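You operate a simulated robot arm through the tools that you are given. There is no shell and no other tool.

You run a simulated two-armed robot. Do the job below in one go: nothing can be reset, and whatever is moved stays where it is left.

Task
Take the tomato punnet and leave it on top of the reel of blue wire. Put the rear carton marked "caps" from the top of the stock rack's roof on the handle end of the blue trolley's deck and the rear carton that says "clips" on the shelf under the box bench. Put the box on the top of the sheet table away in the left pocket of the box jig. Any order will do. Set down upright: tomato punnet, rear carton.
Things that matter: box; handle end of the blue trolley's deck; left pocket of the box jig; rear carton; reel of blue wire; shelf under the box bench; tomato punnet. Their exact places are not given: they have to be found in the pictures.

It is judged by the outcome, as a careful person would: the job done as asked, and still so three seconds after it is handed in. It fails if anything else is knocked over, pushed out of place, dropped, spilled or broken. A push-on lid holds only when it is set on centred and level and pressed home; a screw cap is set on level and turned clockwise until tight. Flat cloth is picked up by pressing the open fingertips on it (5 to 10 N) and closing them slowly along it; thin cloth reads only 2 to 8 mm in the jaws.

Robot
Two 7-joint arms with two-finger parallel grippers on one trunk, on a base that moves. Base frame: it is fixed to the floor where the robot stands at the start and does not move with it; the origin is under the middle of the robot, x ahead of it, y to its left, z up. Readings come in m, rad, newtons and seconds.
The left shoulder is at the start at [-0.092, 0.119, 0.825], the right one opposite. With the tool pointing down near the work surface each hand reaches from about 0.1 to 0.56 m from the robot's upright axis, wherever it stands, measured 20 degrees to its own side. Places, roughly: box [6.5, 7.25, 0.75]; handle end of the blue trolley's deck [3.4, -0.2, 0.6]; left pocket of the box jig (20x28 cm) [1.32, -2.76, 0.86]; rear carton [-1.25, -0.75, 1.25]; reel of blue wire [1.25, -3.25, 1]; shelf under the box bench [0.3, -2.9, 0.3]; tomato punnet [0.25, -2.75, 1]. Payload 3.43 kg a hand.
The tool frame of a hand sits at the grasp point between the pads (the TCP): z along the fingers, y along the line on which they close. The tips reach 0.03 m beyond it. The gripper opens to 0.094 m. The fingers are 0.028 m wide and 0.01 m thick; the gripper's body (0.05 by 0.096 m) begins 0.055 m behind the TCP.
Orientation is told as [roll, pitch, yaw] about the base's x, y, z axes, in that order, counted from this pose: with the fingers straight down and closing along the base's y, the tool's x points along the base's -x, its y along +y and its z along -z.

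Tools
- The arms move only by the tool jog_arm. It takes "left_increments", "right_increments" or both (then of equal length, played together; a hand with none holds still); each is a list of rows, each an object (a shift or turn left out is 0, a gripper value left out holds the last) with "translation": the shift along the tool's x, y, z in units of 300 mm (1.0 is 300 mm), a list of three; "delta_rot": the turn, a rotation vector about the tool's x, y, z in units of 60 degrees (1.0 is 60 degrees), a list of three; "gripper": the opening, from 0 (shut) to 1 (fully open). In form: [{"translation": [tx, ty, tz], "delta_rot": [ax, ay, az], "gripper": gripper}, ...]. A call has 1 to 20 rows; each row is the pose to reach, as a shift and turn from the pose commanded when the call began, along the tool's axes at that moment. A call with a number of a shift or a turn outside -1 to 1 is refused whole. A row lasts 0.2 s, in which the tool goes at most 0.05 m and 0.15 rad; a call with a longer step from one row to the next is refused whole, and so is a gripper value outside its range. Where a pose cannot be reached the arm comes as near as it can. A force on the tool above 40 N (or 10 N above the force at the start of the call, whichever is more), or a blocked arm, ends the call early, and 0.2 s more pass. The fingers move at their own pace (about 0.153 m/s each) and stop on an object; they squeeze with about 23 N. The grip force told is the motor's: it shows also when the fingers shut on nothing. Time passes only in rows, and 0.2 s behind the last, so rows that repeat a pose let the fingers close. The reply holds the time, the measured pose of the TCP, the force on the tool along the base axes, the opening and the grip force, in the units named above and with some noise, with the torque about the TCP (base axes, N m) and any sound that the robot's microphone picked up, and new pictures: "show" is both (left out), scene, wrist or none (wrist: the cameras of the hands that moved).
- Cameras (640 x 400 px; columns grow to the right, rows downward): "scene" is now at [0.0436, 0.0095, 1.5495]; the picture's right is [0.11, -0.99, 0.00], its down [-0.61, -0.07, -0.79] and it looks along [0.79, 0.09, -0.61] (base axes); focal length 257 px, centre (320, 200). "left" rides on the left gripper at [0.076, -0.014, -0.102] in its tool frame; the picture's right is [0.18, 0.98, 0.00], its down [-0.75, 0.14, -0.64] and it looks along [-0.63, 0.12, 0.77] (tool axes); focal length 243 px, centre (320, 200). "right" rides on the right gripper at [0.076, 0.014, -0.103] in its tool frame; the picture's right is [-0.18, 0.98, 0.00], its down [-0.75, -0.14, -0.64] and it looks along [-0.63, -0.12, 0.77] (tool axes); focal length 243 px, centre (320, 200).
- raise_lower(by): moves the trunk up (or, below 0, down) by that many m; the arms and the scene camera ride with it, the base frame stays. It gives what a move gives, with no picture.
- base_move(legs): drives the robot by 1 to 6 legs, each [ahead, left, turn to the left] in m, m and rad, along the robot's own axes; the way and the turn of a leg run together, so that a leg with both is an arc; at most 1.5 m and 3.142 rad a leg. The arms and the cameras ride along, it lands a little off, and it stops where it bumps. It gives what a move gives, and a new picture of the scene camera.
- pan_tilt(pan, tilt): turns the head with the scene camera to pan (to the left, within 2.496 rad either way) and tilt (down, from -0.506 to 1.204), counted from straight ahead of the robot (the tilt from the chest, where the trunk bows). It gives what a move gives, and a new picture of the scene camera.
- point_at(camera, pixels): for up to 12 pixels [column, row] of the newest picture of that camera ("zoom" is the newest enlarged one), the place [x, y, z] in the base frame of the surface seen there, good to about 0.002 m. The clock stands still meanwhile.
- enlarge(camera, box): a new picture of the part [left, top, right, bottom] of that camera's present view, enlarged. The clock stands still meanwhile.
- finish_job(): hands the job in; it is judged then, once.

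Leave the grippers open and the arms clear of the work at the hand-in unless told otherwise.

The tools are called after "Emit:" as name(argument=value, ...) on one line, values as JSON. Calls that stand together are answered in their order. jog_arm: Moves the arms, as the interface text tells. Its arguments: {"type":"object","properties":{"left_increments":{"type":"array","items":{"type":"object","properties":{"translation":{"type":"array","items":{"type":"number"}},"delta_rot":{"type":"array","items":{"type":"number"}},"gripper":{"type":"number"}}}},"right_increments":{"type":"array","items":{"type":"object","properties":{"translation":{"type":"array","items":{"type":"number"}},"delta_rot":{"type":"array","items":{"type":"number"}},"gripper":{"type":"number"}}}},"show":{"type":"string","enum":["both","scene","wrist","none"]}},"required":[]} The other tools are called the same way: raise_lower (by) moves the trunk up or down; base_move (legs) drives the base; pan_tilt (pan, tilt) turns the head that bears the scene camera; point_at (camera, pixels) gives the place of the surface under pixels of a picture; enlarge (camera, box) takes an enlarged picture of a part of a camera's view; finish_job () hands the job in.

At the start:

```text
time: 0.0
left_tool_pos: [0.2738, 0.118, 1.1496]
left_tcp_rot: [0.001, -0.001, 0.001]
left_contact_force: [0.3, 0.2, 0.2]
left_wrist_torque: [0.01, 0.01, 0.0]
left_grip_width: 0.094
left_gripper_force: 0.1
right_tool_pos: [0.3272, -0.1593, 1.0546]
right_tcp_rot: [0.001, 0.0, 0.0]
right_contact_force: [-0.1, -0.3, 0.8]
right_wrist_torque: [-0.02, 0.03, 0.01]
right_grip_width: 0.094
right_gripper_force: 0.1
trunk travel left (down, up): [-0.25, 0.085]
robot x, y, heading: [-0.0004, -0.0, 0.001]
head pan, tilt (commanded): [0.112, 0.656]
```

scene: 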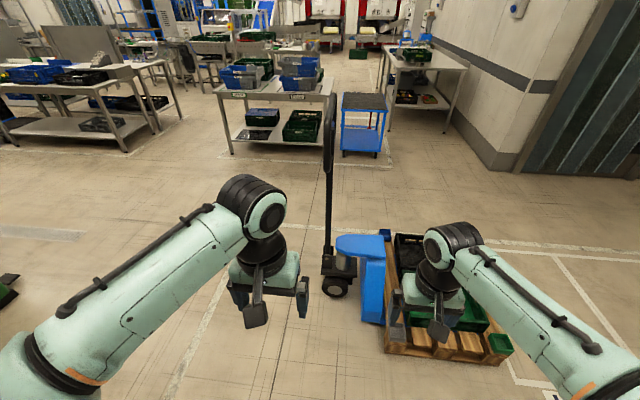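
right: 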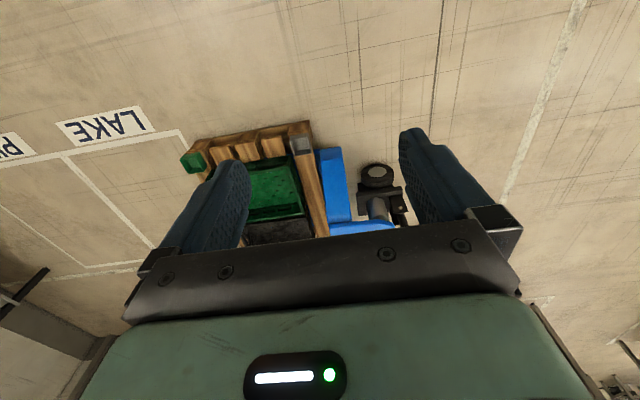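
left: 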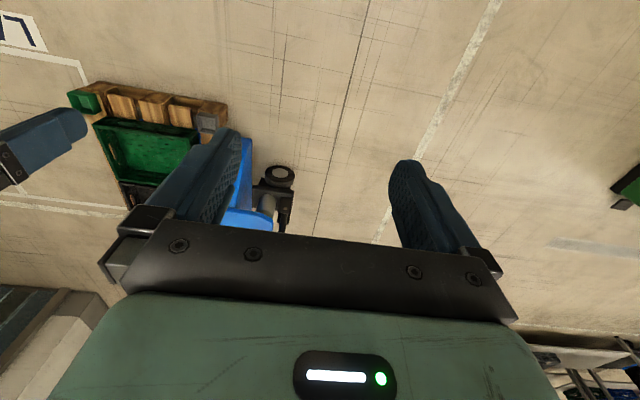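

I see two arms over a pallet truck, with benches and a blue trolley ahead. I will look around with the head first, beginning on the right side.

Emit:
pan_tilt(pan=-1.4, tilt=0.4)

```text
time: 1.6
left_tool_pos: [0.2753, 0.1165, 1.1475]
left_tcp_rot: [0.001, 0.0, -0.001]
left_contact_force: [0.3, -0.9, 0.2]
left_wrist_torque: [0.03, -0.01, 0.03]
left_grip_width: 0.0938
left_gripper_force: 0.2
right_tool_pos: [0.3263, -0.1581, 1.0543]
right_tcp_rot: [-0.001, 0.0, -0.001]
right_contact_force: [-0.1, -0.6, 0.8]
right_wrist_torque: [0.0, 0.01, 0.0]
right_grip_width: 0.0941
right_gripper_force: 0.0
trunk travel left (down, up): [-0.25, 0.085]
robot x, y, heading: [-0.0048, 0.0008, -0.004]
head pan, tilt (commanded): [-1.4, 0.4]
```

scene: 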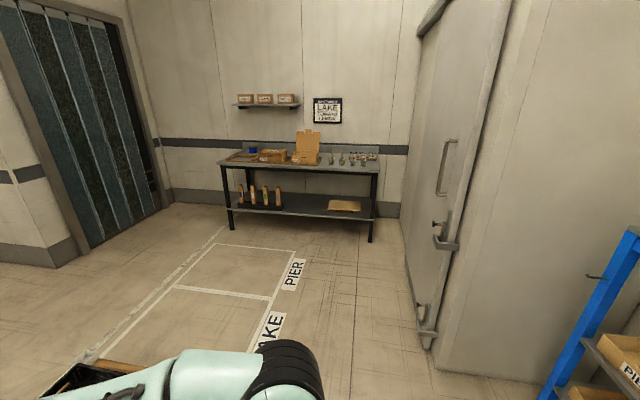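

I see the box bench on the back wall (columns 220–380) with a wall shelf over it, a door to its right, and the blue rack at the right edge. I'll enlarge the bench.

Emit:
enlarge(camera="scene", box=[200, 80, 400, 250])

Emit:
point_at(camera="scene", pixels=[[253, 150], [270, 157], [305, 157], [335, 160], [240, 155], [345, 205], [225, 165], [378, 170], [230, 225], [370, 235]])

Emit:
pan_tilt(pan=-2.4, tilt=0.3)

```text
2.35 times, centred on (300, 165) of scene
```

zoom: 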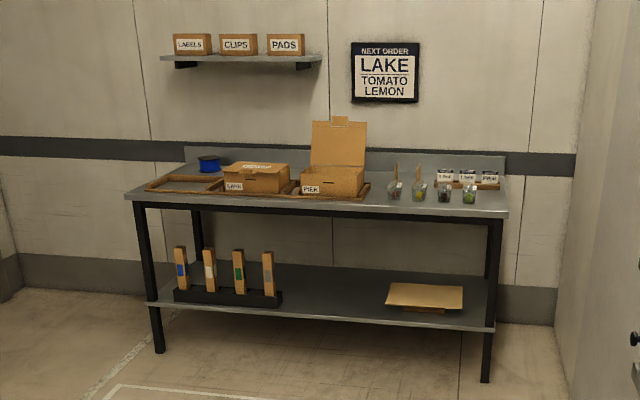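

```text
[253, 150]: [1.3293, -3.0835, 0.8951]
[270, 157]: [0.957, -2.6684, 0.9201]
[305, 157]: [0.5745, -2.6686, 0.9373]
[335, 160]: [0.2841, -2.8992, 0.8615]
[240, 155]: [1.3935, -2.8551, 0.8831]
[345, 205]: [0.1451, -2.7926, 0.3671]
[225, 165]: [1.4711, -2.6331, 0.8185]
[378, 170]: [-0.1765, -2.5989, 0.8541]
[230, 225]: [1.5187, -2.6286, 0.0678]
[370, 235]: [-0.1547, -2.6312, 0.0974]
```

```text
time: 2.9
left_tool_pos: [0.273, 0.1166, 1.1474]
left_tcp_rot: [0.0, 0.0, -0.001]
left_contact_force: [-0.5, -0.2, -0.5]
left_wrist_torque: [-0.02, -0.01, 0.01]
left_grip_width: 0.0938
left_gripper_force: 0.1
right_tool_pos: [0.328, -0.1576, 1.0514]
right_tcp_rot: [-0.001, -0.001, 0.0]
right_contact_force: [0.2, 0.0, 0.0]
right_wrist_torque: [0.01, -0.01, 0.0]
right_grip_width: 0.094
right_gripper_force: 0.0
trunk travel left (down, up): [-0.25, 0.085]
robot x, y, heading: [-0.0024, 0.0027, -0.001]
head pan, tilt (commanded): [-2.4, 0.3]
```

scene: 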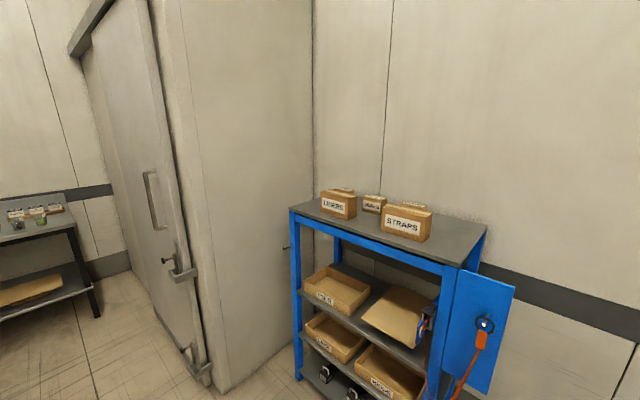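

I see the blue stock rack with front cartons "LINERS" and "STRAPS" on its roof and smaller ones behind. I'll enlarge it and measure it.

Emit:
enlarge(camera="scene", box=[290, 170, 500, 280])

Emit:
point_at(camera="scene", pixels=[[338, 204], [341, 190], [374, 204], [374, 196], [403, 225], [408, 209], [414, 205], [300, 205], [460, 265], [486, 230], [325, 200], [370, 225]])

```text
3.05 times, centred on (395, 225) of scene
```

zoom: 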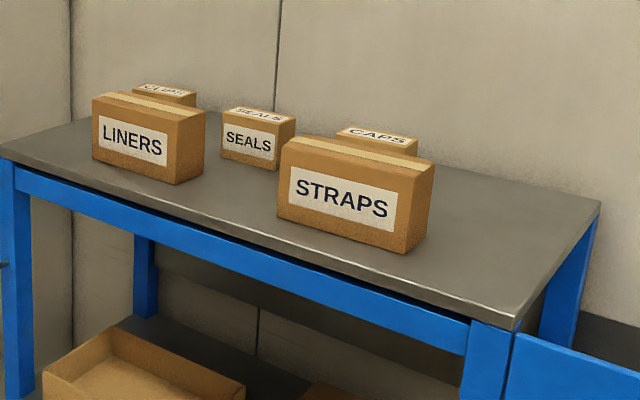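

```text
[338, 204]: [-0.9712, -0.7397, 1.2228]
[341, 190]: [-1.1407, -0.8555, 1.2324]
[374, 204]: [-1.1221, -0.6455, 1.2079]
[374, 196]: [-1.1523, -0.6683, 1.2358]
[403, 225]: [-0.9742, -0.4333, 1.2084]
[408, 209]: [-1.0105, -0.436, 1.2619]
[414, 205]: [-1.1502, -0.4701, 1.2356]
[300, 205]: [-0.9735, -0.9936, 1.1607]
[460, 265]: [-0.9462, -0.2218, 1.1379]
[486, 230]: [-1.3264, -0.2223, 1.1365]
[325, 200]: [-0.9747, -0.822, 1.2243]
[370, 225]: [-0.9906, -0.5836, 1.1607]
```

The rear row on the roof holds CLIPS, SEALS and CAPS, behind LINERS and STRAPS. Next I'll look at the blue trolley ahead.

Emit:
pan_tilt(pan=-0.1, tilt=0.3)

Emit:
enlarge(camera="scene", box=[260, 100, 500, 250])

Emit:
pan_tilt(pan=0.8, tilt=0.2)

Emit:
pan_tilt(pan=1.8, tilt=0.3)

```text
time: 5.0
left_tool_pos: [0.2735, 0.1166, 1.148]
left_tcp_rot: [-0.001, 0.0, 0.0]
left_contact_force: [0.8, 0.5, 0.6]
left_wrist_torque: [0.02, -0.02, -0.01]
left_grip_width: 0.0939
left_gripper_force: 0.1
right_tool_pos: [0.3267, -0.1586, 1.0528]
right_tcp_rot: [0.001, -0.002, 0.001]
right_contact_force: [0.4, 0.2, 0.2]
right_wrist_torque: [-0.01, 0.02, 0.01]
right_grip_width: 0.0939
right_gripper_force: 0.1
trunk travel left (down, up): [-0.25, 0.085]
robot x, y, heading: [-0.0007, 0.0023, -0.001]
head pan, tilt (commanded): [-0.099, 0.3]
```

scene: 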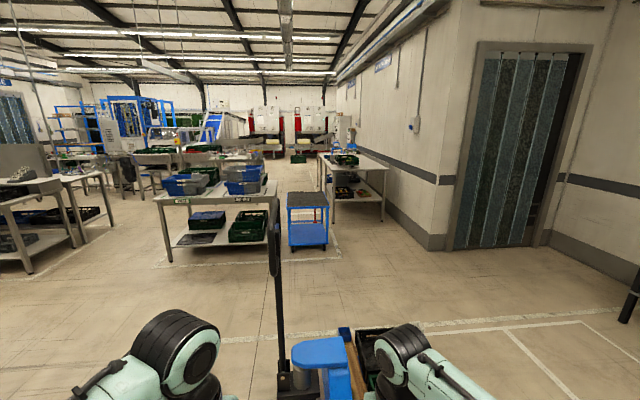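

```text
2.67 times, centred on (380, 175) of scene
```

zoom: 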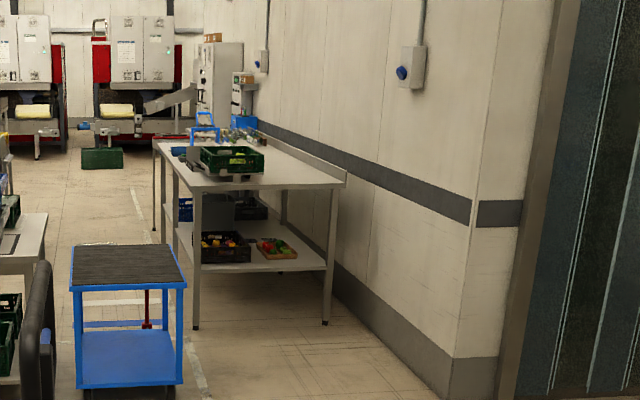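

```text
time: 6.2
left_tool_pos: [0.2734, 0.1152, 1.1484]
left_tcp_rot: [0.0, -0.001, -0.001]
left_contact_force: [-0.7, -0.2, 0.0]
left_wrist_torque: [0.0, 0.02, 0.05]
left_grip_width: 0.0939
left_gripper_force: 0.0
right_tool_pos: [0.3271, -0.1575, 1.0539]
right_tcp_rot: [0.0, -0.001, 0.0]
right_contact_force: [0.1, 0.0, -0.1]
right_wrist_torque: [0.03, -0.01, 0.02]
right_grip_width: 0.0941
right_gripper_force: 0.1
trunk travel left (down, up): [-0.25, 0.085]
robot x, y, heading: [-0.0024, 0.0031, -0.006]
head pan, tilt (commanded): [0.799, 0.201]
```

scene: 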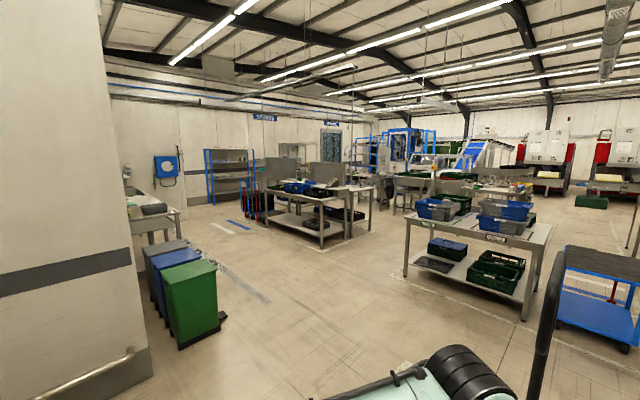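

```text
time: 7.5
left_tool_pos: [0.2726, 0.1173, 1.1478]
left_tcp_rot: [0.0, -0.002, -0.001]
left_contact_force: [-0.4, 0.4, 0.8]
left_wrist_torque: [0.03, 0.0, 0.02]
left_grip_width: 0.0941
left_gripper_force: 0.0
right_tool_pos: [0.3268, -0.1589, 1.0528]
right_tcp_rot: [0.001, -0.001, 0.002]
right_contact_force: [0.5, -0.6, -0.5]
right_wrist_torque: [-0.03, -0.01, -0.02]
right_grip_width: 0.0939
right_gripper_force: 0.0
trunk travel left (down, up): [-0.25, 0.085]
robot x, y, heading: [0.0034, 0.0009, 0.0]
head pan, tilt (commanded): [1.799, 0.3]
```

scene: 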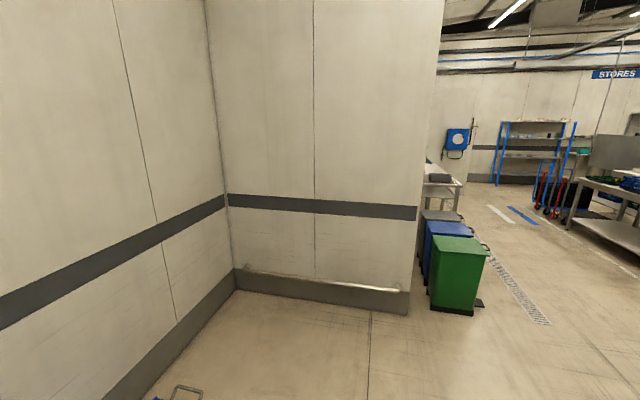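

The room is big; the sheet table is far off to the left front. I'll look down in front to measure the pallet truck and its handle before turning.

Emit:
pan_tilt(pan=0.0, tilt=0.6)

Emit:
point_at(camera="scene", pixels=[[300, 150], [300, 230], [303, 130], [310, 290], [335, 250], [380, 240], [480, 360], [400, 350], [500, 310], [440, 300]])

```text
time: 9.3
left_tool_pos: [0.2726, 0.1182, 1.148]
left_tcp_rot: [0.002, 0.0, 0.0]
left_contact_force: [-0.7, -0.4, -0.5]
left_wrist_torque: [0.02, 0.01, 0.01]
left_grip_width: 0.094
left_gripper_force: 0.1
right_tool_pos: [0.3263, -0.1587, 1.0529]
right_tcp_rot: [-0.001, -0.001, 0.001]
right_contact_force: [0.1, 0.0, 0.2]
right_wrist_torque: [0.0, 0.0, 0.04]
right_grip_width: 0.0939
right_gripper_force: 0.1
trunk travel left (down, up): [-0.25, 0.085]
robot x, y, heading: [0.0013, -0.0021, -0.002]
head pan, tilt (commanded): [0.0, 0.6]
```

scene: 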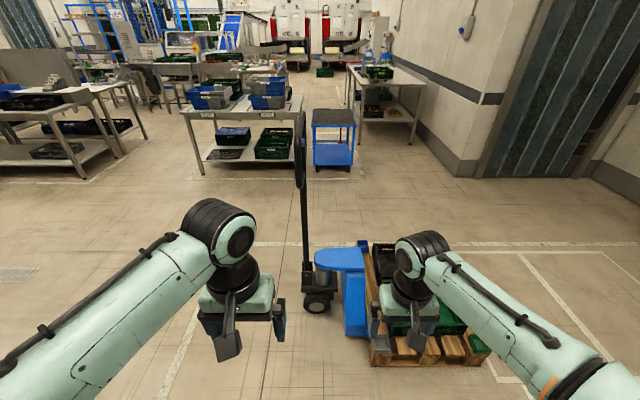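

```text
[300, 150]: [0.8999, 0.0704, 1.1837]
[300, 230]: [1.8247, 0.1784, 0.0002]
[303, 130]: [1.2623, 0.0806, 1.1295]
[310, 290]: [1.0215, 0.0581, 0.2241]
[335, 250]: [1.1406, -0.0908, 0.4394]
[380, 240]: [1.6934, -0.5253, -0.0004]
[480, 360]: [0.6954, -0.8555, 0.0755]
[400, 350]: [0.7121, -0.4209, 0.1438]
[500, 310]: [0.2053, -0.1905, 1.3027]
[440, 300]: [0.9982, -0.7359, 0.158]
```

The pallet truck handle is at about (0.9–1.2, 0.07) and the pallet at x 0.7–1.2, so turning on the spot is safe. I'll turn to face the rack (heading π) and keep the head level on it.

Emit:
base_move(legs=[[0, 0, -2.4]])

Emit:
pan_tilt(pan=0.0, tilt=0.5)

```text
time: 15.4
left_tool_pos: [-0.124, -0.2705, 1.1474]
left_tcp_rot: [-0.001, 0.0, -2.403]
left_contact_force: [-0.3, 0.0, 0.2]
left_wrist_torque: [0.02, 0.0, 0.02]
left_grip_width: 0.094
left_gripper_force: 0.0
right_tool_pos: [-0.3485, -0.1035, 1.0534]
right_tcp_rot: [0.0, -0.001, -2.405]
right_contact_force: [-0.7, -0.4, 0.4]
right_wrist_torque: [0.0, 0.03, -0.01]
right_grip_width: 0.0941
right_gripper_force: 0.1
trunk travel left (down, up): [-0.25, 0.085]
robot x, y, heading: [-0.0026, -0.0051, -2.401]
head pan, tilt (commanded): [0.0, 0.6]
```

scene: 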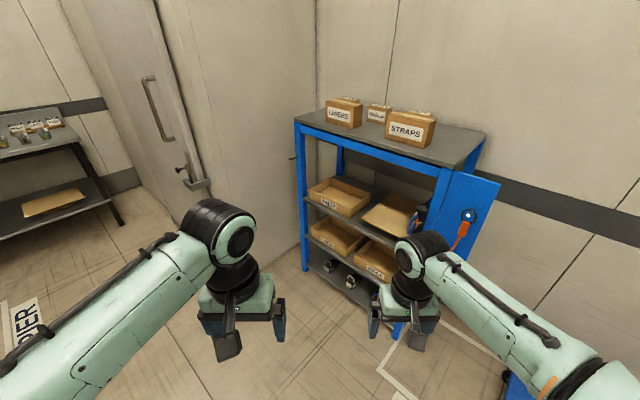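

```text
time: 16.0
left_tool_pos: [-0.124, -0.2705, 1.1486]
left_tcp_rot: [0.002, 0.001, -2.404]
left_contact_force: [0.1, 0.2, -0.4]
left_wrist_torque: [0.0, 0.0, 0.02]
left_grip_width: 0.094
left_gripper_force: 0.1
right_tool_pos: [-0.35, -0.1027, 1.0539]
right_tcp_rot: [0.0, 0.0, -2.403]
right_contact_force: [0.4, -0.6, -0.3]
right_wrist_torque: [-0.02, 0.01, 0.03]
right_grip_width: 0.0941
right_gripper_force: 0.0
trunk travel left (down, up): [-0.25, 0.085]
robot x, y, heading: [-0.0011, -0.0014, -2.404]
head pan, tilt (commanded): [0.0, 0.499]
```

scene: 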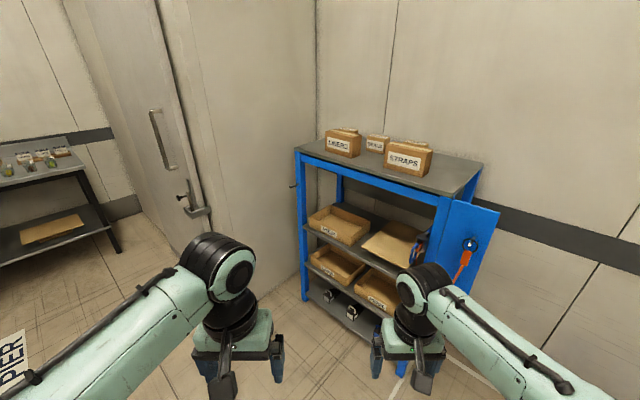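

Now I face the rack obliquely. I measure the open blue door and the other corners.

Emit:
point_at(camera="scene", pixels=[[450, 215], [495, 215], [470, 245], [465, 265], [300, 152], [440, 190], [482, 165], [303, 290], [400, 370], [342, 144], [345, 133], [407, 146]])

Emit:
enlarge(camera="scene", box=[290, 110, 510, 310])

```text
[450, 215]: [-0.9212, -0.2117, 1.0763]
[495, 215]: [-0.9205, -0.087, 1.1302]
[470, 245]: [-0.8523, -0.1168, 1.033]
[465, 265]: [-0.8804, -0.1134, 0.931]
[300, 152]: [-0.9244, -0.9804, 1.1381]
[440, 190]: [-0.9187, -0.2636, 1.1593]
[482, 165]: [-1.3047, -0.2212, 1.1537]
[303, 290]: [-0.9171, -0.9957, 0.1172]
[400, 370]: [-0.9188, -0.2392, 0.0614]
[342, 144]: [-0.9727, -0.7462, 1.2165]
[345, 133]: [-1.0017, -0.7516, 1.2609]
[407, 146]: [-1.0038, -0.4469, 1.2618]
```

```text
2.00 times, centred on (400, 210) of scene
```

zoom: 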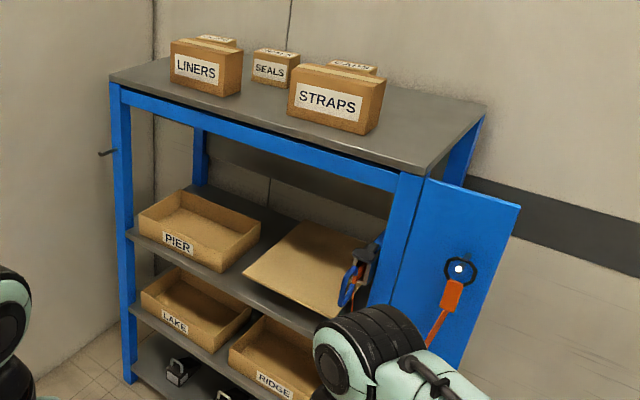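

The rack front is at x≈-0.92 and its roof at z≈1.16; the blue side panel stands at y -0.21…-0.09. I'll finish turning to face -x squarely, raise the trunk, and look again.

Emit:
base_move(legs=[[0, 0, -0.738]])

Emit:
raise_lower(by=0.085)

Emit:
pan_tilt(pan=0.5, tilt=0.5)

Emit:
point_at(camera="scene", pixels=[[150, 150], [200, 150], [250, 150], [100, 150], [150, 300], [100, 250], [50, 250], [50, 150], [20, 200], [200, 230]])

```text
time: 18.4
left_tool_pos: [-0.274, -0.1166, 1.1474]
left_tcp_rot: [-0.001, -0.002, 3.139]
left_contact_force: [0.7, 0.2, 0.9]
left_wrist_torque: [-0.03, -0.05, 0.04]
left_grip_width: 0.0937
left_gripper_force: 0.1
right_tool_pos: [-0.3254, 0.1598, 1.0531]
right_tcp_rot: [0.001, 0.002, 3.138]
right_contact_force: [-0.6, -0.3, -0.2]
right_wrist_torque: [0.0, -0.01, 0.01]
right_grip_width: 0.0941
right_gripper_force: 0.0
trunk travel left (down, up): [-0.25, 0.085]
robot x, y, heading: [-0.0018, -0.0038, 3.134]
head pan, tilt (commanded): [0.0, 0.499]
```

scene: 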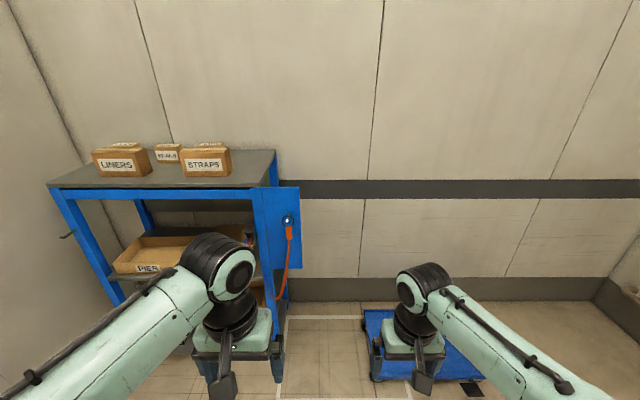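

```text
time: 19.6
left_tool_pos: [-0.2735, -0.1156, 1.2328]
left_tcp_rot: [0.0, -0.001, 3.137]
left_contact_force: [-0.4, 0.0, -0.3]
left_wrist_torque: [0.03, 0.0, 0.01]
left_grip_width: 0.0941
left_gripper_force: 0.1
right_tool_pos: [-0.3251, 0.1592, 1.1385]
right_tcp_rot: [-0.001, 0.0, 3.139]
right_contact_force: [0.2, -0.2, -0.3]
right_wrist_torque: [0.0, 0.02, -0.01]
right_grip_width: 0.094
right_gripper_force: 0.0
trunk travel left (down, up): [-0.335, 0.0]
robot x, y, heading: [-0.002, -0.0011, 3.141]
head pan, tilt (commanded): [0.0, 0.499]
```

```text
time: 20.5
left_tool_pos: [-0.2743, -0.1166, 1.2337]
left_tcp_rot: [-0.001, -0.001, 3.138]
left_contact_force: [0.1, 0.5, -0.1]
left_wrist_torque: [0.0, -0.02, 0.03]
left_grip_width: 0.0938
left_gripper_force: 0.1
right_tool_pos: [-0.3269, 0.1597, 1.1379]
right_tcp_rot: [-0.001, -0.001, 3.138]
right_contact_force: [-0.2, 0.2, 1.1]
right_wrist_torque: [0.04, -0.01, -0.03]
right_grip_width: 0.094
right_gripper_force: 0.1
trunk travel left (down, up): [-0.335, 0.0]
robot x, y, heading: [0.002, 0.001, 3.138]
head pan, tilt (commanded): [0.499, 0.499]
```

scene: 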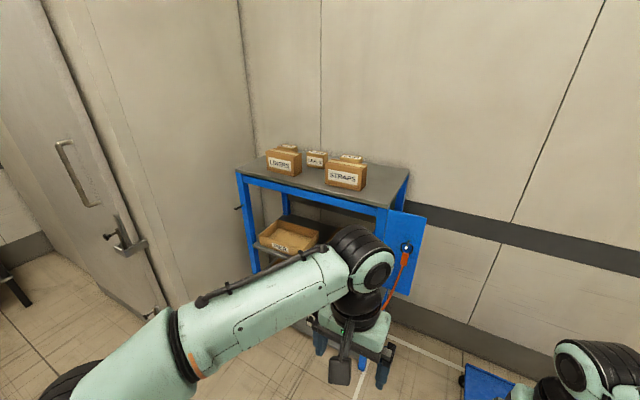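

```text
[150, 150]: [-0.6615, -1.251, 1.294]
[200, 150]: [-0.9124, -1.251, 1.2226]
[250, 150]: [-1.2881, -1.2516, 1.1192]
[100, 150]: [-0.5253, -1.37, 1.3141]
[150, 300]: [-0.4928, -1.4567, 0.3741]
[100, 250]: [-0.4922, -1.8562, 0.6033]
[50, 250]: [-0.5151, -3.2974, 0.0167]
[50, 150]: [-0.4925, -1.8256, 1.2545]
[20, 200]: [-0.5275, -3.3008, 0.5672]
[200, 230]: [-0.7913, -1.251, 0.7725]
```

The side wall is at y=-1.25, so there is room. I strafe left 0.66 m and then go 0.3 m toward the rack, with the hands still short of its front.

Emit:
base_move(legs=[[0, 0.66, 0], [0.25, 0, 0]])

Emit:
pan_tilt(pan=0.0, tilt=0.6)

Emit:
enlarge(camera="scene", box=[180, 100, 460, 280])

```text
time: 28.2
left_tool_pos: [-0.523, -0.7789, 1.2322]
left_tcp_rot: [0.0, 0.002, 3.139]
left_contact_force: [0.4, 0.4, -0.4]
left_wrist_torque: [-0.01, 0.01, 0.0]
left_grip_width: 0.0942
left_gripper_force: 0.0
right_tool_pos: [-0.5763, -0.5013, 1.1389]
right_tcp_rot: [0.001, 0.001, 3.137]
right_contact_force: [-1.1, 0.8, 0.3]
right_wrist_torque: [0.0, 0.0, -0.02]
right_grip_width: 0.0938
right_gripper_force: 0.1
trunk travel left (down, up): [-0.335, 0.0]
robot x, y, heading: [-0.2558, -0.6624, 3.139]
head pan, tilt (commanded): [0.499, 0.499]
```

scene: 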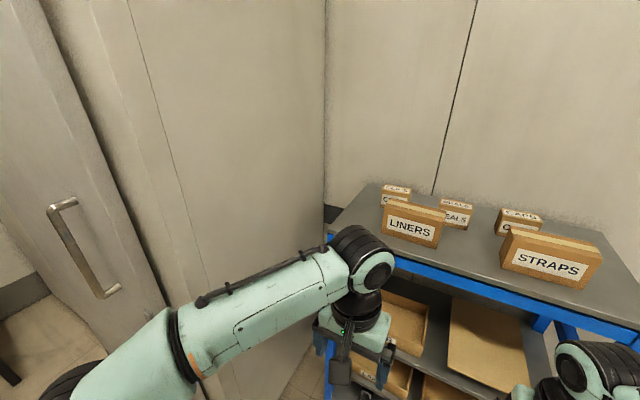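

```text
time: 29.1
left_tool_pos: [-0.5235, -0.7778, 1.2338]
left_tcp_rot: [0.0, 0.001, 3.139]
left_contact_force: [0.2, 0.4, 0.5]
left_wrist_torque: [-0.03, 0.0, -0.04]
left_grip_width: 0.0941
left_gripper_force: 0.0
right_tool_pos: [-0.5767, -0.502, 1.1387]
right_tcp_rot: [0.001, -0.001, 3.139]
right_contact_force: [-0.4, 0.2, 0.1]
right_wrist_torque: [0.01, -0.02, -0.01]
right_grip_width: 0.094
right_gripper_force: 0.1
trunk travel left (down, up): [-0.335, 0.0]
robot x, y, heading: [-0.2517, -0.6623, 3.136]
head pan, tilt (commanded): [0.0, 0.6]
```

scene: 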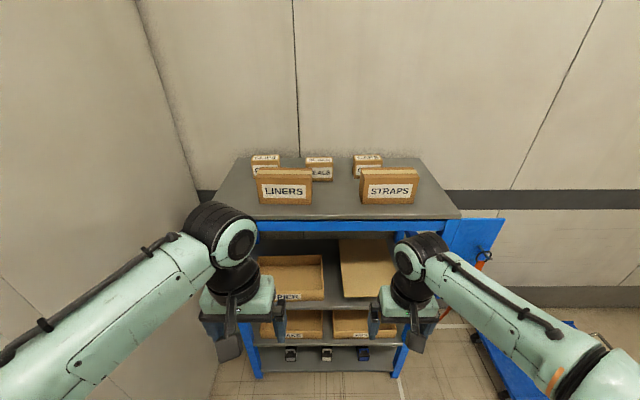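

```text
2.22 times, centred on (320, 190) of scene
```

zoom: 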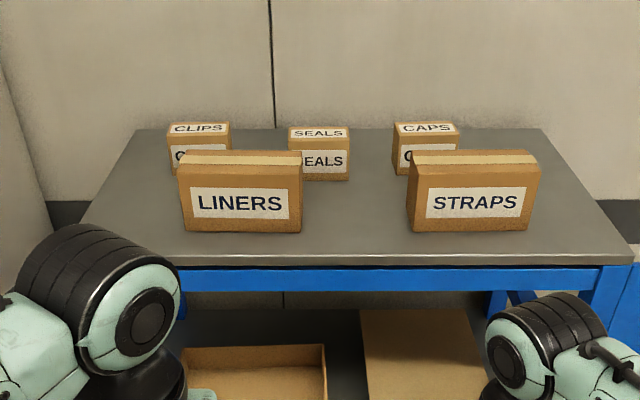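

I measure corners of the rear cartons' and front cartons' tops in the enlarged picture: CLIPS (167–231, 122–137), CAPS (394–459, 122–137), LINERS (180–302, 150–168), STRAPS (412–538, 150–165).

Emit:
point_at(camera="zoom", pixels=[[172, 125], [226, 123], [170, 134], [229, 134], [397, 125], [452, 123], [400, 134], [456, 133], [190, 153], [296, 153], [188, 163], [298, 163]])

Emit:
point_at(camera="zoom", pixels=[[418, 154], [526, 153], [415, 163], [534, 161], [200, 225], [175, 165], [404, 165], [345, 168], [240, 145], [463, 145], [320, 200], [360, 150]])

```text
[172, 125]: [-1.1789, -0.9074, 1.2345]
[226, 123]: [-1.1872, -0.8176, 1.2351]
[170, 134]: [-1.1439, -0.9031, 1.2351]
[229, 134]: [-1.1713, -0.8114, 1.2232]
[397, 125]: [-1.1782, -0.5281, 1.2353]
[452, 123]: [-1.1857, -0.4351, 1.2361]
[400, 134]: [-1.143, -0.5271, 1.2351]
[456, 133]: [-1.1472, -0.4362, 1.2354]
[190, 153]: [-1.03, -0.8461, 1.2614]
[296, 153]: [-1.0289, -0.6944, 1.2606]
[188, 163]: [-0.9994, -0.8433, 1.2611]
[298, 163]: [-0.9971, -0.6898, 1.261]
```

```text
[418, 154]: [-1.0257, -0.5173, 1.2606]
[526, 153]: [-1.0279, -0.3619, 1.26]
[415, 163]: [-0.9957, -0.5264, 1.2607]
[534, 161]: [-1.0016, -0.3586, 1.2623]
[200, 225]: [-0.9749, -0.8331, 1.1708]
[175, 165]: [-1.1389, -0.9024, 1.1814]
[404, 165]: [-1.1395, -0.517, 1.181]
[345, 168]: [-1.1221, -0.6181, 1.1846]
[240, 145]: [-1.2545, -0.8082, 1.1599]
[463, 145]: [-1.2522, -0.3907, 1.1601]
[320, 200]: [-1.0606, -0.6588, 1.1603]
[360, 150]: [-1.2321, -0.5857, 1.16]
```

Roof z=1.16; the rear cartons CLIPS (centre ≈ -1.167, -0.86) and CAPS (≈ -1.167, -0.48) are about 0.105 wide, 0.055 deep, top z 1.235; the gap to the front cartons is about 0.10 m. I'll check the reach in free air with the right hand first: raise it forward and turn the fingers so they close fore-and-aft.

Emit:
jog_arm(right_increments=[{"translation": [-0.05, -0.0125, -0.05], "delta_rot": [0, 0, -0.125], "gripper": 1}, {"translation": [-0.1, -0.025, -0.1], "delta_rot": [0, 0, -0.25]}, {"translation": [-0.15, -0.0375, -0.15], "delta_rot": [0, 0, -0.375]}, {"translation": [-0.2, -0.05, -0.2], "delta_rot": [0, 0, -0.5]}, {"translation": [-0.25, -0.0625, -0.25], "delta_rot": [0, 0, -0.625]}, {"translation": [-0.3, -0.075, -0.3], "delta_rot": [0, 0, -0.75]}, {"translation": [-0.35, -0.0875, -0.35], "delta_rot": [0, 0, -0.875]}, {"translation": [-0.4, -0.1, -0.4], "delta_rot": [0, 0, -1.0]}], show="scene")

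```text
time: 30.9
left_tool_pos: [-0.5261, -0.7779, 1.2341]
left_tcp_rot: [0.001, 0.0, 3.138]
left_contact_force: [0.3, 0.2, 0.6]
left_wrist_torque: [0.01, -0.01, -0.01]
left_grip_width: 0.0941
left_gripper_force: 0.1
right_tool_pos: [-0.6976, -0.4723, 1.2572]
right_tcp_rot: [0.0, 0.001, -2.097]
right_contact_force: [-0.2, -0.1, 0.1]
right_wrist_torque: [-0.01, 0.05, -0.01]
right_grip_width: 0.0938
right_gripper_force: 0.0
trunk travel left (down, up): [-0.335, 0.0]
robot x, y, heading: [-0.2522, -0.6588, 3.141]
head pan, tilt (commanded): [0.0, 0.6]
```

scene: 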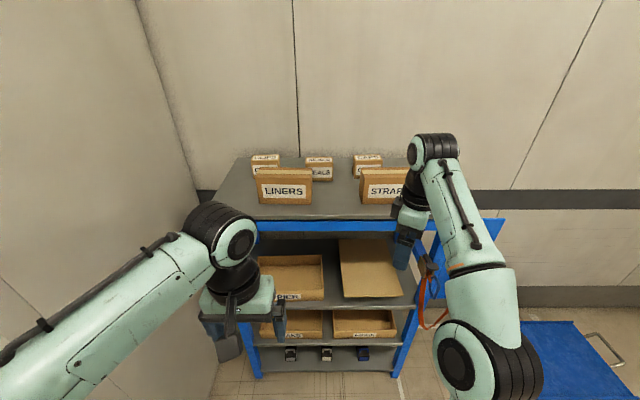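

The arm reaches there fine. I'll complete the turn to 90° and test the farther, higher pose (forward 0.53 m, z 1.33).

Emit:
jog_arm(right_increments=[{"translation": [-0.028, -0.049, -0.05], "delta_rot": [0, 0, -0.1]}, {"translation": [-0.057, -0.098, -0.1], "delta_rot": [0, 0, -0.2]}, {"translation": [-0.085, -0.147, -0.15], "delta_rot": [0, 0, -0.3]}, {"translation": [-0.114, -0.196, -0.2], "delta_rot": [0, 0, -0.4]}, {"translation": [-0.142, -0.245, -0.25], "delta_rot": [0, 0, -0.5]}], show="both")

```text
time: 32.1
left_tool_pos: [-0.5233, -0.7775, 1.2334]
left_tcp_rot: [0.001, 0.001, 3.138]
left_contact_force: [0.3, 0.3, 0.7]
left_wrist_torque: [0.04, 0.02, 0.03]
left_grip_width: 0.0939
left_gripper_force: 0.1
right_tool_pos: [-0.692, -0.475, 1.2641]
right_tcp_rot: [0.0, 0.001, -1.649]
right_contact_force: [0.6, -0.2, 0.0]
right_wrist_torque: [-0.01, 0.02, 0.01]
right_grip_width: 0.094
right_gripper_force: 0.0
right hand out of reach, approached as far as the arm can: row 1, 2, 3, 4, 5
trunk travel left (down, up): [-0.335, 0.0]
robot x, y, heading: [-0.2472, -0.6661, 3.132]
head pan, tilt (commanded): [0.0, 0.6]
```

scene: 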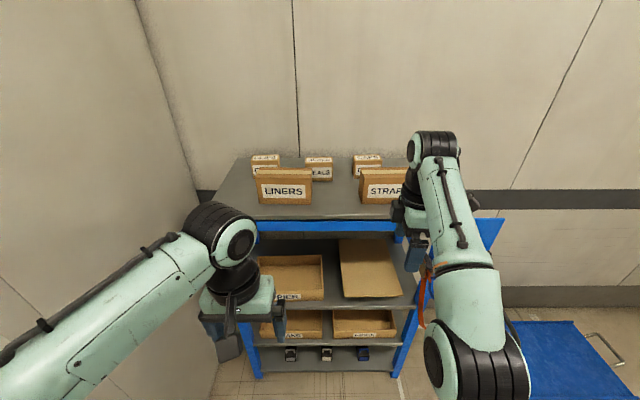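
right: 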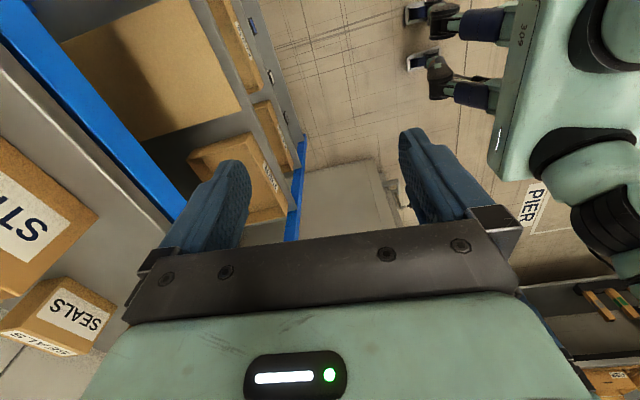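

Straight-down reach ends at about 0.44 m forward at this height. I'll look down at my own base to see how close I can stand to the rack.

Emit:
pan_tilt(pan=0.0, tilt=1.2)

Emit:
pan_tilt(pan=1.57, tilt=1.2)

Emit:
pan_tilt(pan=-1.2, tilt=1.2)

```text
time: 33.1
left_tool_pos: [-0.5235, -0.7784, 1.2329]
left_tcp_rot: [0.0, 0.0, 3.138]
left_contact_force: [0.5, 0.1, 0.8]
left_wrist_torque: [0.01, 0.02, 0.0]
left_grip_width: 0.094
left_gripper_force: 0.0
right_tool_pos: [-0.6924, -0.4739, 1.2631]
right_tcp_rot: [-0.001, -0.001, -1.653]
right_contact_force: [-0.1, 0.7, -0.4]
right_wrist_torque: [-0.02, -0.03, 0.0]
right_grip_width: 0.0942
right_gripper_force: 0.1
trunk travel left (down, up): [-0.335, 0.0]
robot x, y, heading: [-0.2495, -0.6614, 3.133]
head pan, tilt (commanded): [0.0, 1.201]
```

scene: 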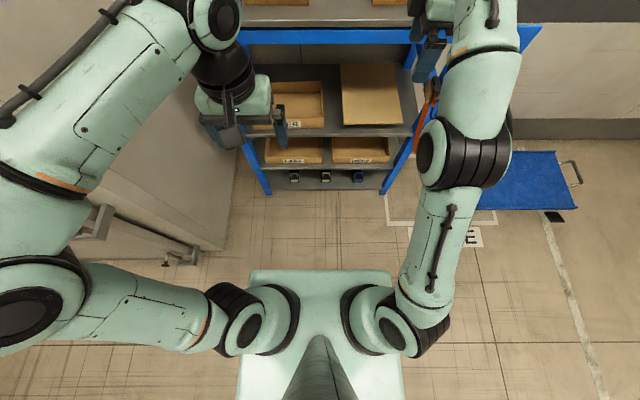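

```text
time: 34.8
left_tool_pos: [-0.5243, -0.7779, 1.2342]
left_tcp_rot: [-0.001, 0.001, 3.137]
left_contact_force: [0.3, 0.1, 0.3]
left_wrist_torque: [0.0, 0.04, -0.01]
left_grip_width: 0.0938
left_gripper_force: 0.0
right_tool_pos: [-0.6937, -0.4749, 1.2649]
right_tcp_rot: [0.0, 0.0, -1.652]
right_contact_force: [0.8, -0.2, -0.2]
right_wrist_torque: [-0.01, -0.05, -0.04]
right_grip_width: 0.0937
right_gripper_force: 0.2
trunk travel left (down, up): [-0.335, 0.0]
robot x, y, heading: [-0.2539, -0.6616, 3.135]
head pan, tilt (commanded): [1.571, 1.201]
```

scene: 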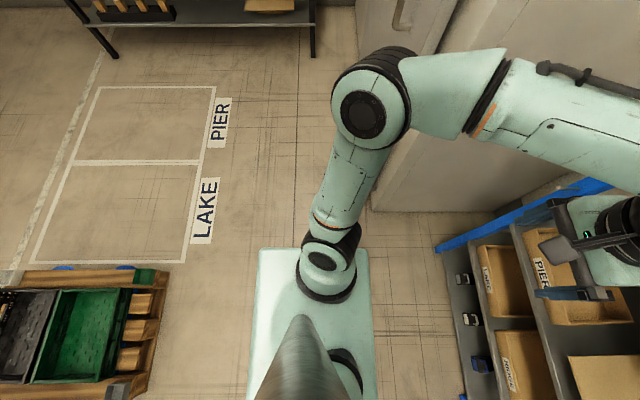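

```text
time: 37.2
left_tool_pos: [-0.5239, -0.7767, 1.2332]
left_tcp_rot: [0.0, -0.001, 3.138]
left_contact_force: [0.1, -1.2, -0.1]
left_wrist_torque: [0.0, 0.01, 0.01]
left_grip_width: 0.0938
left_gripper_force: 0.1
right_tool_pos: [-0.6921, -0.4764, 1.2639]
right_tcp_rot: [0.001, 0.002, -1.65]
right_contact_force: [0.4, -0.1, 0.9]
right_wrist_torque: [0.01, -0.01, 0.01]
right_grip_width: 0.0939
right_gripper_force: 0.2
trunk travel left (down, up): [-0.335, 0.0]
robot x, y, heading: [-0.2505, -0.6588, 3.136]
head pan, tilt (commanded): [-1.201, 1.201]
```

scene: 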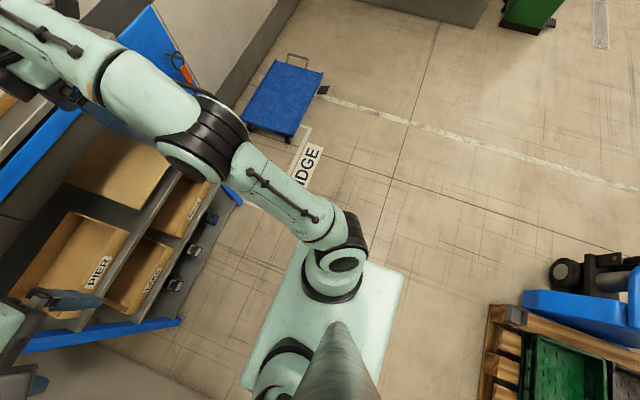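

I'll measure the edges of my body in the straight-down view.

Emit:
pan_tilt(pan=0.0, tilt=1.2)

Emit:
point_at(camera="scene", pixels=[[320, 273], [320, 290], [255, 275], [388, 275], [242, 390], [402, 390], [320, 262], [330, 130], [290, 190], [440, 20], [230, 20]])

```text
time: 38.6
left_tool_pos: [-0.5232, -0.7782, 1.2331]
left_tcp_rot: [-0.001, -0.001, 3.138]
left_contact_force: [0.4, 0.5, -0.2]
left_wrist_torque: [-0.01, 0.0, 0.0]
left_grip_width: 0.0939
left_gripper_force: 0.0
right_tool_pos: [-0.6917, -0.4748, 1.2639]
right_tcp_rot: [0.0, 0.001, -1.65]
right_contact_force: [0.7, -0.4, 0.7]
right_wrist_torque: [0.01, 0.01, 0.0]
right_grip_width: 0.0938
right_gripper_force: 0.1
trunk travel left (down, up): [-0.335, 0.0]
robot x, y, heading: [-0.2529, -0.657, 3.139]
head pan, tilt (commanded): [0.0, 1.201]
```

scene: 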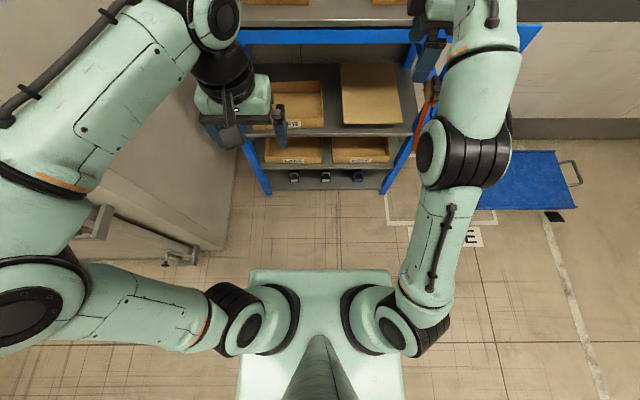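

```text
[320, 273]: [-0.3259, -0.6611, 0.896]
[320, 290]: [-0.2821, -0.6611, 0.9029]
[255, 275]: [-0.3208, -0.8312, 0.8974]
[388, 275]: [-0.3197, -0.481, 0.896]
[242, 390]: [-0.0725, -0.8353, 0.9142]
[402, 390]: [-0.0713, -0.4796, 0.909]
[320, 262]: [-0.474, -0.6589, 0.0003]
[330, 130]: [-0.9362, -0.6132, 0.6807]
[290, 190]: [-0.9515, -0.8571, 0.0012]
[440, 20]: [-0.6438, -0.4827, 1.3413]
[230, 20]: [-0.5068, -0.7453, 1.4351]
```

Emit:
point_at(camera="scene", pixels=[[310, 264], [310, 266], [310, 268], [310, 269], [310, 270], [246, 300], [240, 330], [236, 390], [396, 280], [404, 360], [407, 390]])

```text
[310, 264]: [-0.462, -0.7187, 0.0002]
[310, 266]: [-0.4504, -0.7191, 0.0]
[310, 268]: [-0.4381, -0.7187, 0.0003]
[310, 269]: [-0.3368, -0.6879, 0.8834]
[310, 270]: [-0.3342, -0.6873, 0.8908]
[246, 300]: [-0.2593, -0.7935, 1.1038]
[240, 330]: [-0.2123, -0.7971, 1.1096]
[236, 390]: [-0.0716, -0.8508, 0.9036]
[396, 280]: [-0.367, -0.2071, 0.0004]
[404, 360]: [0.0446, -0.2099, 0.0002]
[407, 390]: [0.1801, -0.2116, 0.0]
```

The base stays within about 0.185 m ahead of the axis. I check the elbow heights and widths in this view before planning a sideways stance at the rack.

Emit:
point_at(camera="scene", pixels=[[465, 150], [425, 155], [500, 150], [440, 250], [420, 320], [30, 310], [80, 180], [150, 300], [250, 320], [390, 320], [490, 50], [440, 5]])

```text
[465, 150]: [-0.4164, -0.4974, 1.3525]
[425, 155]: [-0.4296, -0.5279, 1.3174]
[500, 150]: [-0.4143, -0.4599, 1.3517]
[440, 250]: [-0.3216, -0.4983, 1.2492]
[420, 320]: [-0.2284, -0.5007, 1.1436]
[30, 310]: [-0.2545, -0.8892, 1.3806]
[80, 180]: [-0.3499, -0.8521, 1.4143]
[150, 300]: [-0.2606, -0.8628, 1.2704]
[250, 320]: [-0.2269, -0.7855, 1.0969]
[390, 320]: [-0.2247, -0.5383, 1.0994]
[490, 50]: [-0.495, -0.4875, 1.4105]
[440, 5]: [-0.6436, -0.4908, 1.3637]
```

Arms bend upright with high elbows, so a sideways stance works well: my right side to the rack. I strafe right 0.24 m, then turn left 90°.

Emit:
base_move(legs=[[0, -0.24, 0], [0, 0, 1.5708]])

Emit:
pan_tilt(pan=-1.4, tilt=0.7)

```text
time: 45.2
left_tool_pos: [-0.1307, -0.6952, 1.2336]
left_tcp_rot: [0.001, 0.0, -1.562]
left_contact_force: [1.3, 0.7, 0.0]
left_wrist_torque: [-0.03, 0.03, 0.0]
left_grip_width: 0.094
left_gripper_force: 0.1
right_tool_pos: [-0.4308, -0.867, 1.2638]
right_tcp_rot: [0.002, 0.001, -0.067]
right_contact_force: [-0.6, 0.3, 0.2]
right_wrist_torque: [0.02, 0.0, -0.01]
right_grip_width: 0.0939
right_gripper_force: 0.1
trunk travel left (down, up): [-0.335, 0.0]
robot x, y, heading: [-0.2493, -0.4236, -1.562]
head pan, tilt (commanded): [0.0, 1.201]
```

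scene: 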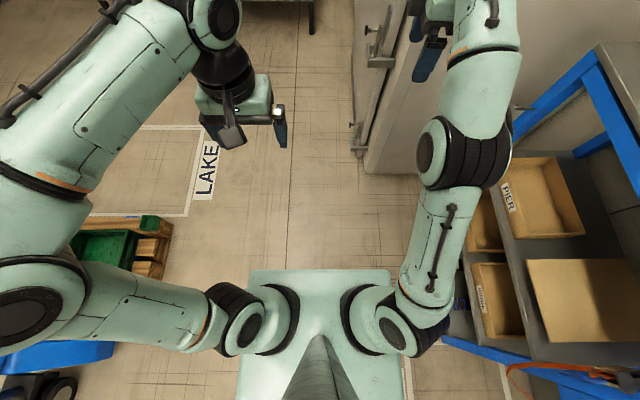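

```text
time: 46.7
left_tool_pos: [-0.1303, -0.6939, 1.2333]
left_tcp_rot: [0.001, 0.0, -1.562]
left_contact_force: [0.0, -0.7, 0.0]
left_wrist_torque: [-0.03, 0.02, 0.0]
left_grip_width: 0.094
left_gripper_force: 0.0
right_tool_pos: [-0.4314, -0.866, 1.2633]
right_tcp_rot: [0.0, -0.002, -0.068]
right_contact_force: [-0.3, 0.7, -0.6]
right_wrist_torque: [0.0, -0.02, -0.03]
right_grip_width: 0.094
right_gripper_force: 0.0
trunk travel left (down, up): [-0.335, 0.0]
robot x, y, heading: [-0.2467, -0.4209, -1.558]
head pan, tilt (commanded): [-1.4, 0.7]
```

scene: 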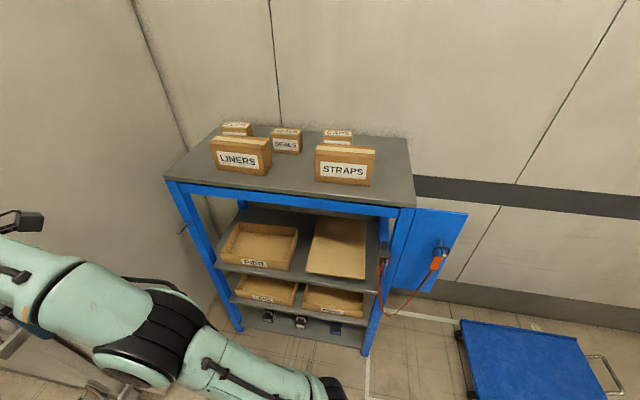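

Now I fold the right hand back and turn it so the fingers close along base x, in free air away from the rack.

Emit:
jog_arm(right_increments=[{"translation": [0.056, 0.0865, -0.0154], "delta_rot": [0, 0, 0.125]}, {"translation": [0.111, 0.173, -0.031], "delta_rot": [0, 0, 0.25]}, {"translation": [0.167, 0.26, -0.046], "delta_rot": [0, 0, 0.375]}, {"translation": [0.2225, 0.346, -0.0615], "delta_rot": [0, 0, 0.5]}, {"translation": [0.278, 0.4325, -0.077], "delta_rot": [0, 0, 0.625]}, {"translation": [0.334, 0.519, -0.092], "delta_rot": [0, 0, 0.75]}, {"translation": [0.389, 0.6055, -0.108], "delta_rot": [0, 0, 0.875]}, {"translation": [0.445, 0.692, -0.123], "delta_rot": [0, 0, 1.0]}], show="scene")

```text
time: 48.5
left_tool_pos: [-0.1307, -0.6935, 1.2333]
left_tcp_rot: [0.001, 0.0, -1.563]
left_contact_force: [0.1, -0.3, 0.5]
left_wrist_torque: [0.01, 0.01, -0.02]
left_grip_width: 0.0939
left_gripper_force: 0.0
right_tool_pos: [-0.5521, -0.6493, 1.3013]
right_tcp_rot: [0.0, -0.002, -1.118]
right_contact_force: [-0.5, -0.8, 0.7]
right_wrist_torque: [-0.03, 0.0, 0.05]
right_grip_width: 0.0939
right_gripper_force: 0.0
trunk travel left (down, up): [-0.335, 0.0]
robot x, y, heading: [-0.2484, -0.4222, -1.561]
head pan, tilt (commanded): [-1.4, 0.7]
```

scene: 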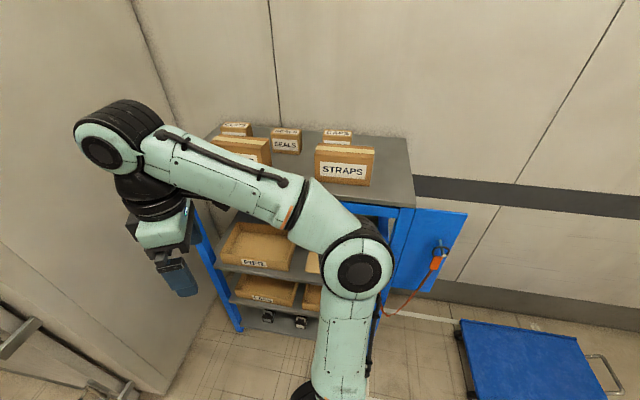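

Continuing: out to the right side at z≈1.34 with the final turn.

Emit:
jog_arm(right_increments=[{"translation": [0.096, -0.037, -0.017], "delta_rot": [0, 0, 0.054]}, {"translation": [0.193, -0.075, -0.033], "delta_rot": [0, 0, 0.108]}, {"translation": [0.289, -0.112, -0.05], "delta_rot": [0, 0, 0.162]}, {"translation": [0.386, -0.15, -0.067], "delta_rot": [0, 0, 0.217]}, {"translation": [0.482, -0.187, -0.083], "delta_rot": [0, 0, 0.271]}, {"translation": [0.578, -0.224, -0.1], "delta_rot": [0, 0, 0.325]}, {"translation": [0.675, -0.262, -0.116], "delta_rot": [0, 0, 0.379]}, {"translation": [0.771, -0.299, -0.133], "delta_rot": [0, 0, 0.433]}], show="scene")

```text
time: 50.3
left_tool_pos: [-0.1317, -0.6948, 1.2335]
left_tcp_rot: [0.002, 0.001, -1.563]
left_contact_force: [0.1, 0.0, -0.5]
left_wrist_torque: [0.0, -0.02, 0.0]
left_grip_width: 0.0944
left_gripper_force: 0.1
right_tool_pos: [-0.7431, -0.4886, 1.3279]
right_tcp_rot: [0.003, -0.002, -1.565]
right_contact_force: [-0.8, -0.3, -1.0]
right_wrist_torque: [-0.01, -0.06, -0.05]
right_grip_width: 0.0937
right_gripper_force: 0.1
right hand out of reach, approached as far as the arm can: row 8
trunk travel left (down, up): [-0.335, 0.0]
robot x, y, heading: [-0.2485, -0.426, -1.566]
head pan, tilt (commanded): [-1.4, 0.7]
```

scene: 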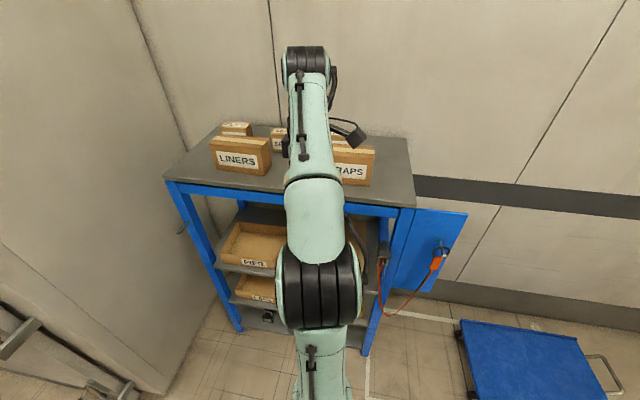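

The pose is reachable at about z 1.33. I shift the hand back beside the shoulder (toward +y) and slightly up, so that the shoulder lines up with CAPS after the base moves.

Emit:
jog_arm(right_increments=[{"translation": [0.1, 0, -0.01]}, {"translation": [0.2, 0.01, -0.02]}, {"translation": [0.3, 0.02, -0.03]}, {"translation": [0.4, 0.03, -0.05]}, {"translation": [0.5, 0.04, -0.06]}, {"translation": [0.5, 0.04, -0.06]}], show="none")

Emit:
base_move(legs=[[0.144, 0, 0]])

```text
time: 51.7
left_tool_pos: [-0.1311, -0.6942, 1.2332]
left_tcp_rot: [0.0, 0.0, -1.563]
left_contact_force: [-0.6, -0.4, 0.4]
left_wrist_torque: [0.01, 0.03, -0.01]
left_grip_width: 0.0941
left_gripper_force: 0.1
right_tool_pos: [-0.7363, -0.3548, 1.3342]
right_tcp_rot: [-0.001, -0.002, -1.566]
right_contact_force: [-0.5, 0.6, -1.3]
right_wrist_torque: [0.01, 0.0, 0.02]
right_grip_width: 0.0939
right_gripper_force: 0.1
right hand out of reach, approached as far as the arm can: row 3, 4, 5, 6
trunk travel left (down, up): [-0.335, 0.0]
robot x, y, heading: [-0.2523, -0.4222, -1.563]
head pan, tilt (commanded): [-1.4, 0.7]
```

```text
time: 53.1
left_tool_pos: [-0.1273, -0.8365, 1.2323]
left_tcp_rot: [-0.001, 0.0, -1.56]
left_contact_force: [0.4, 0.7, 0.1]
left_wrist_torque: [0.0, 0.0, 0.04]
left_grip_width: 0.0941
left_gripper_force: 0.0
right_tool_pos: [-0.735, -0.5, 1.3333]
right_tcp_rot: [-0.001, -0.001, -1.566]
right_contact_force: [0.1, -0.4, 0.7]
right_wrist_torque: [0.02, -0.01, -0.02]
right_grip_width: 0.0942
right_gripper_force: 0.0
trunk travel left (down, up): [-0.335, 0.0]
robot x, y, heading: [-0.2473, -0.5673, -1.561]
head pan, tilt (commanded): [-1.4, 0.7]
```

scene: 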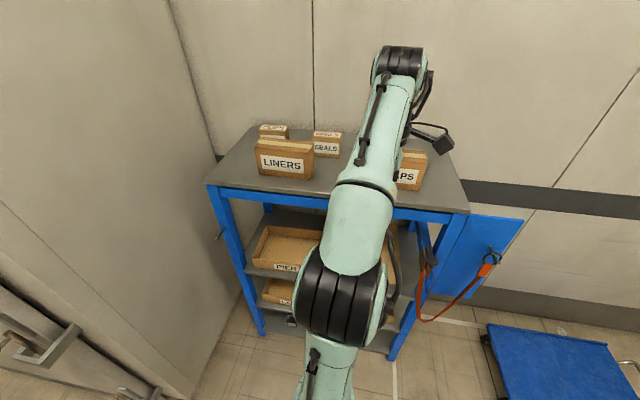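

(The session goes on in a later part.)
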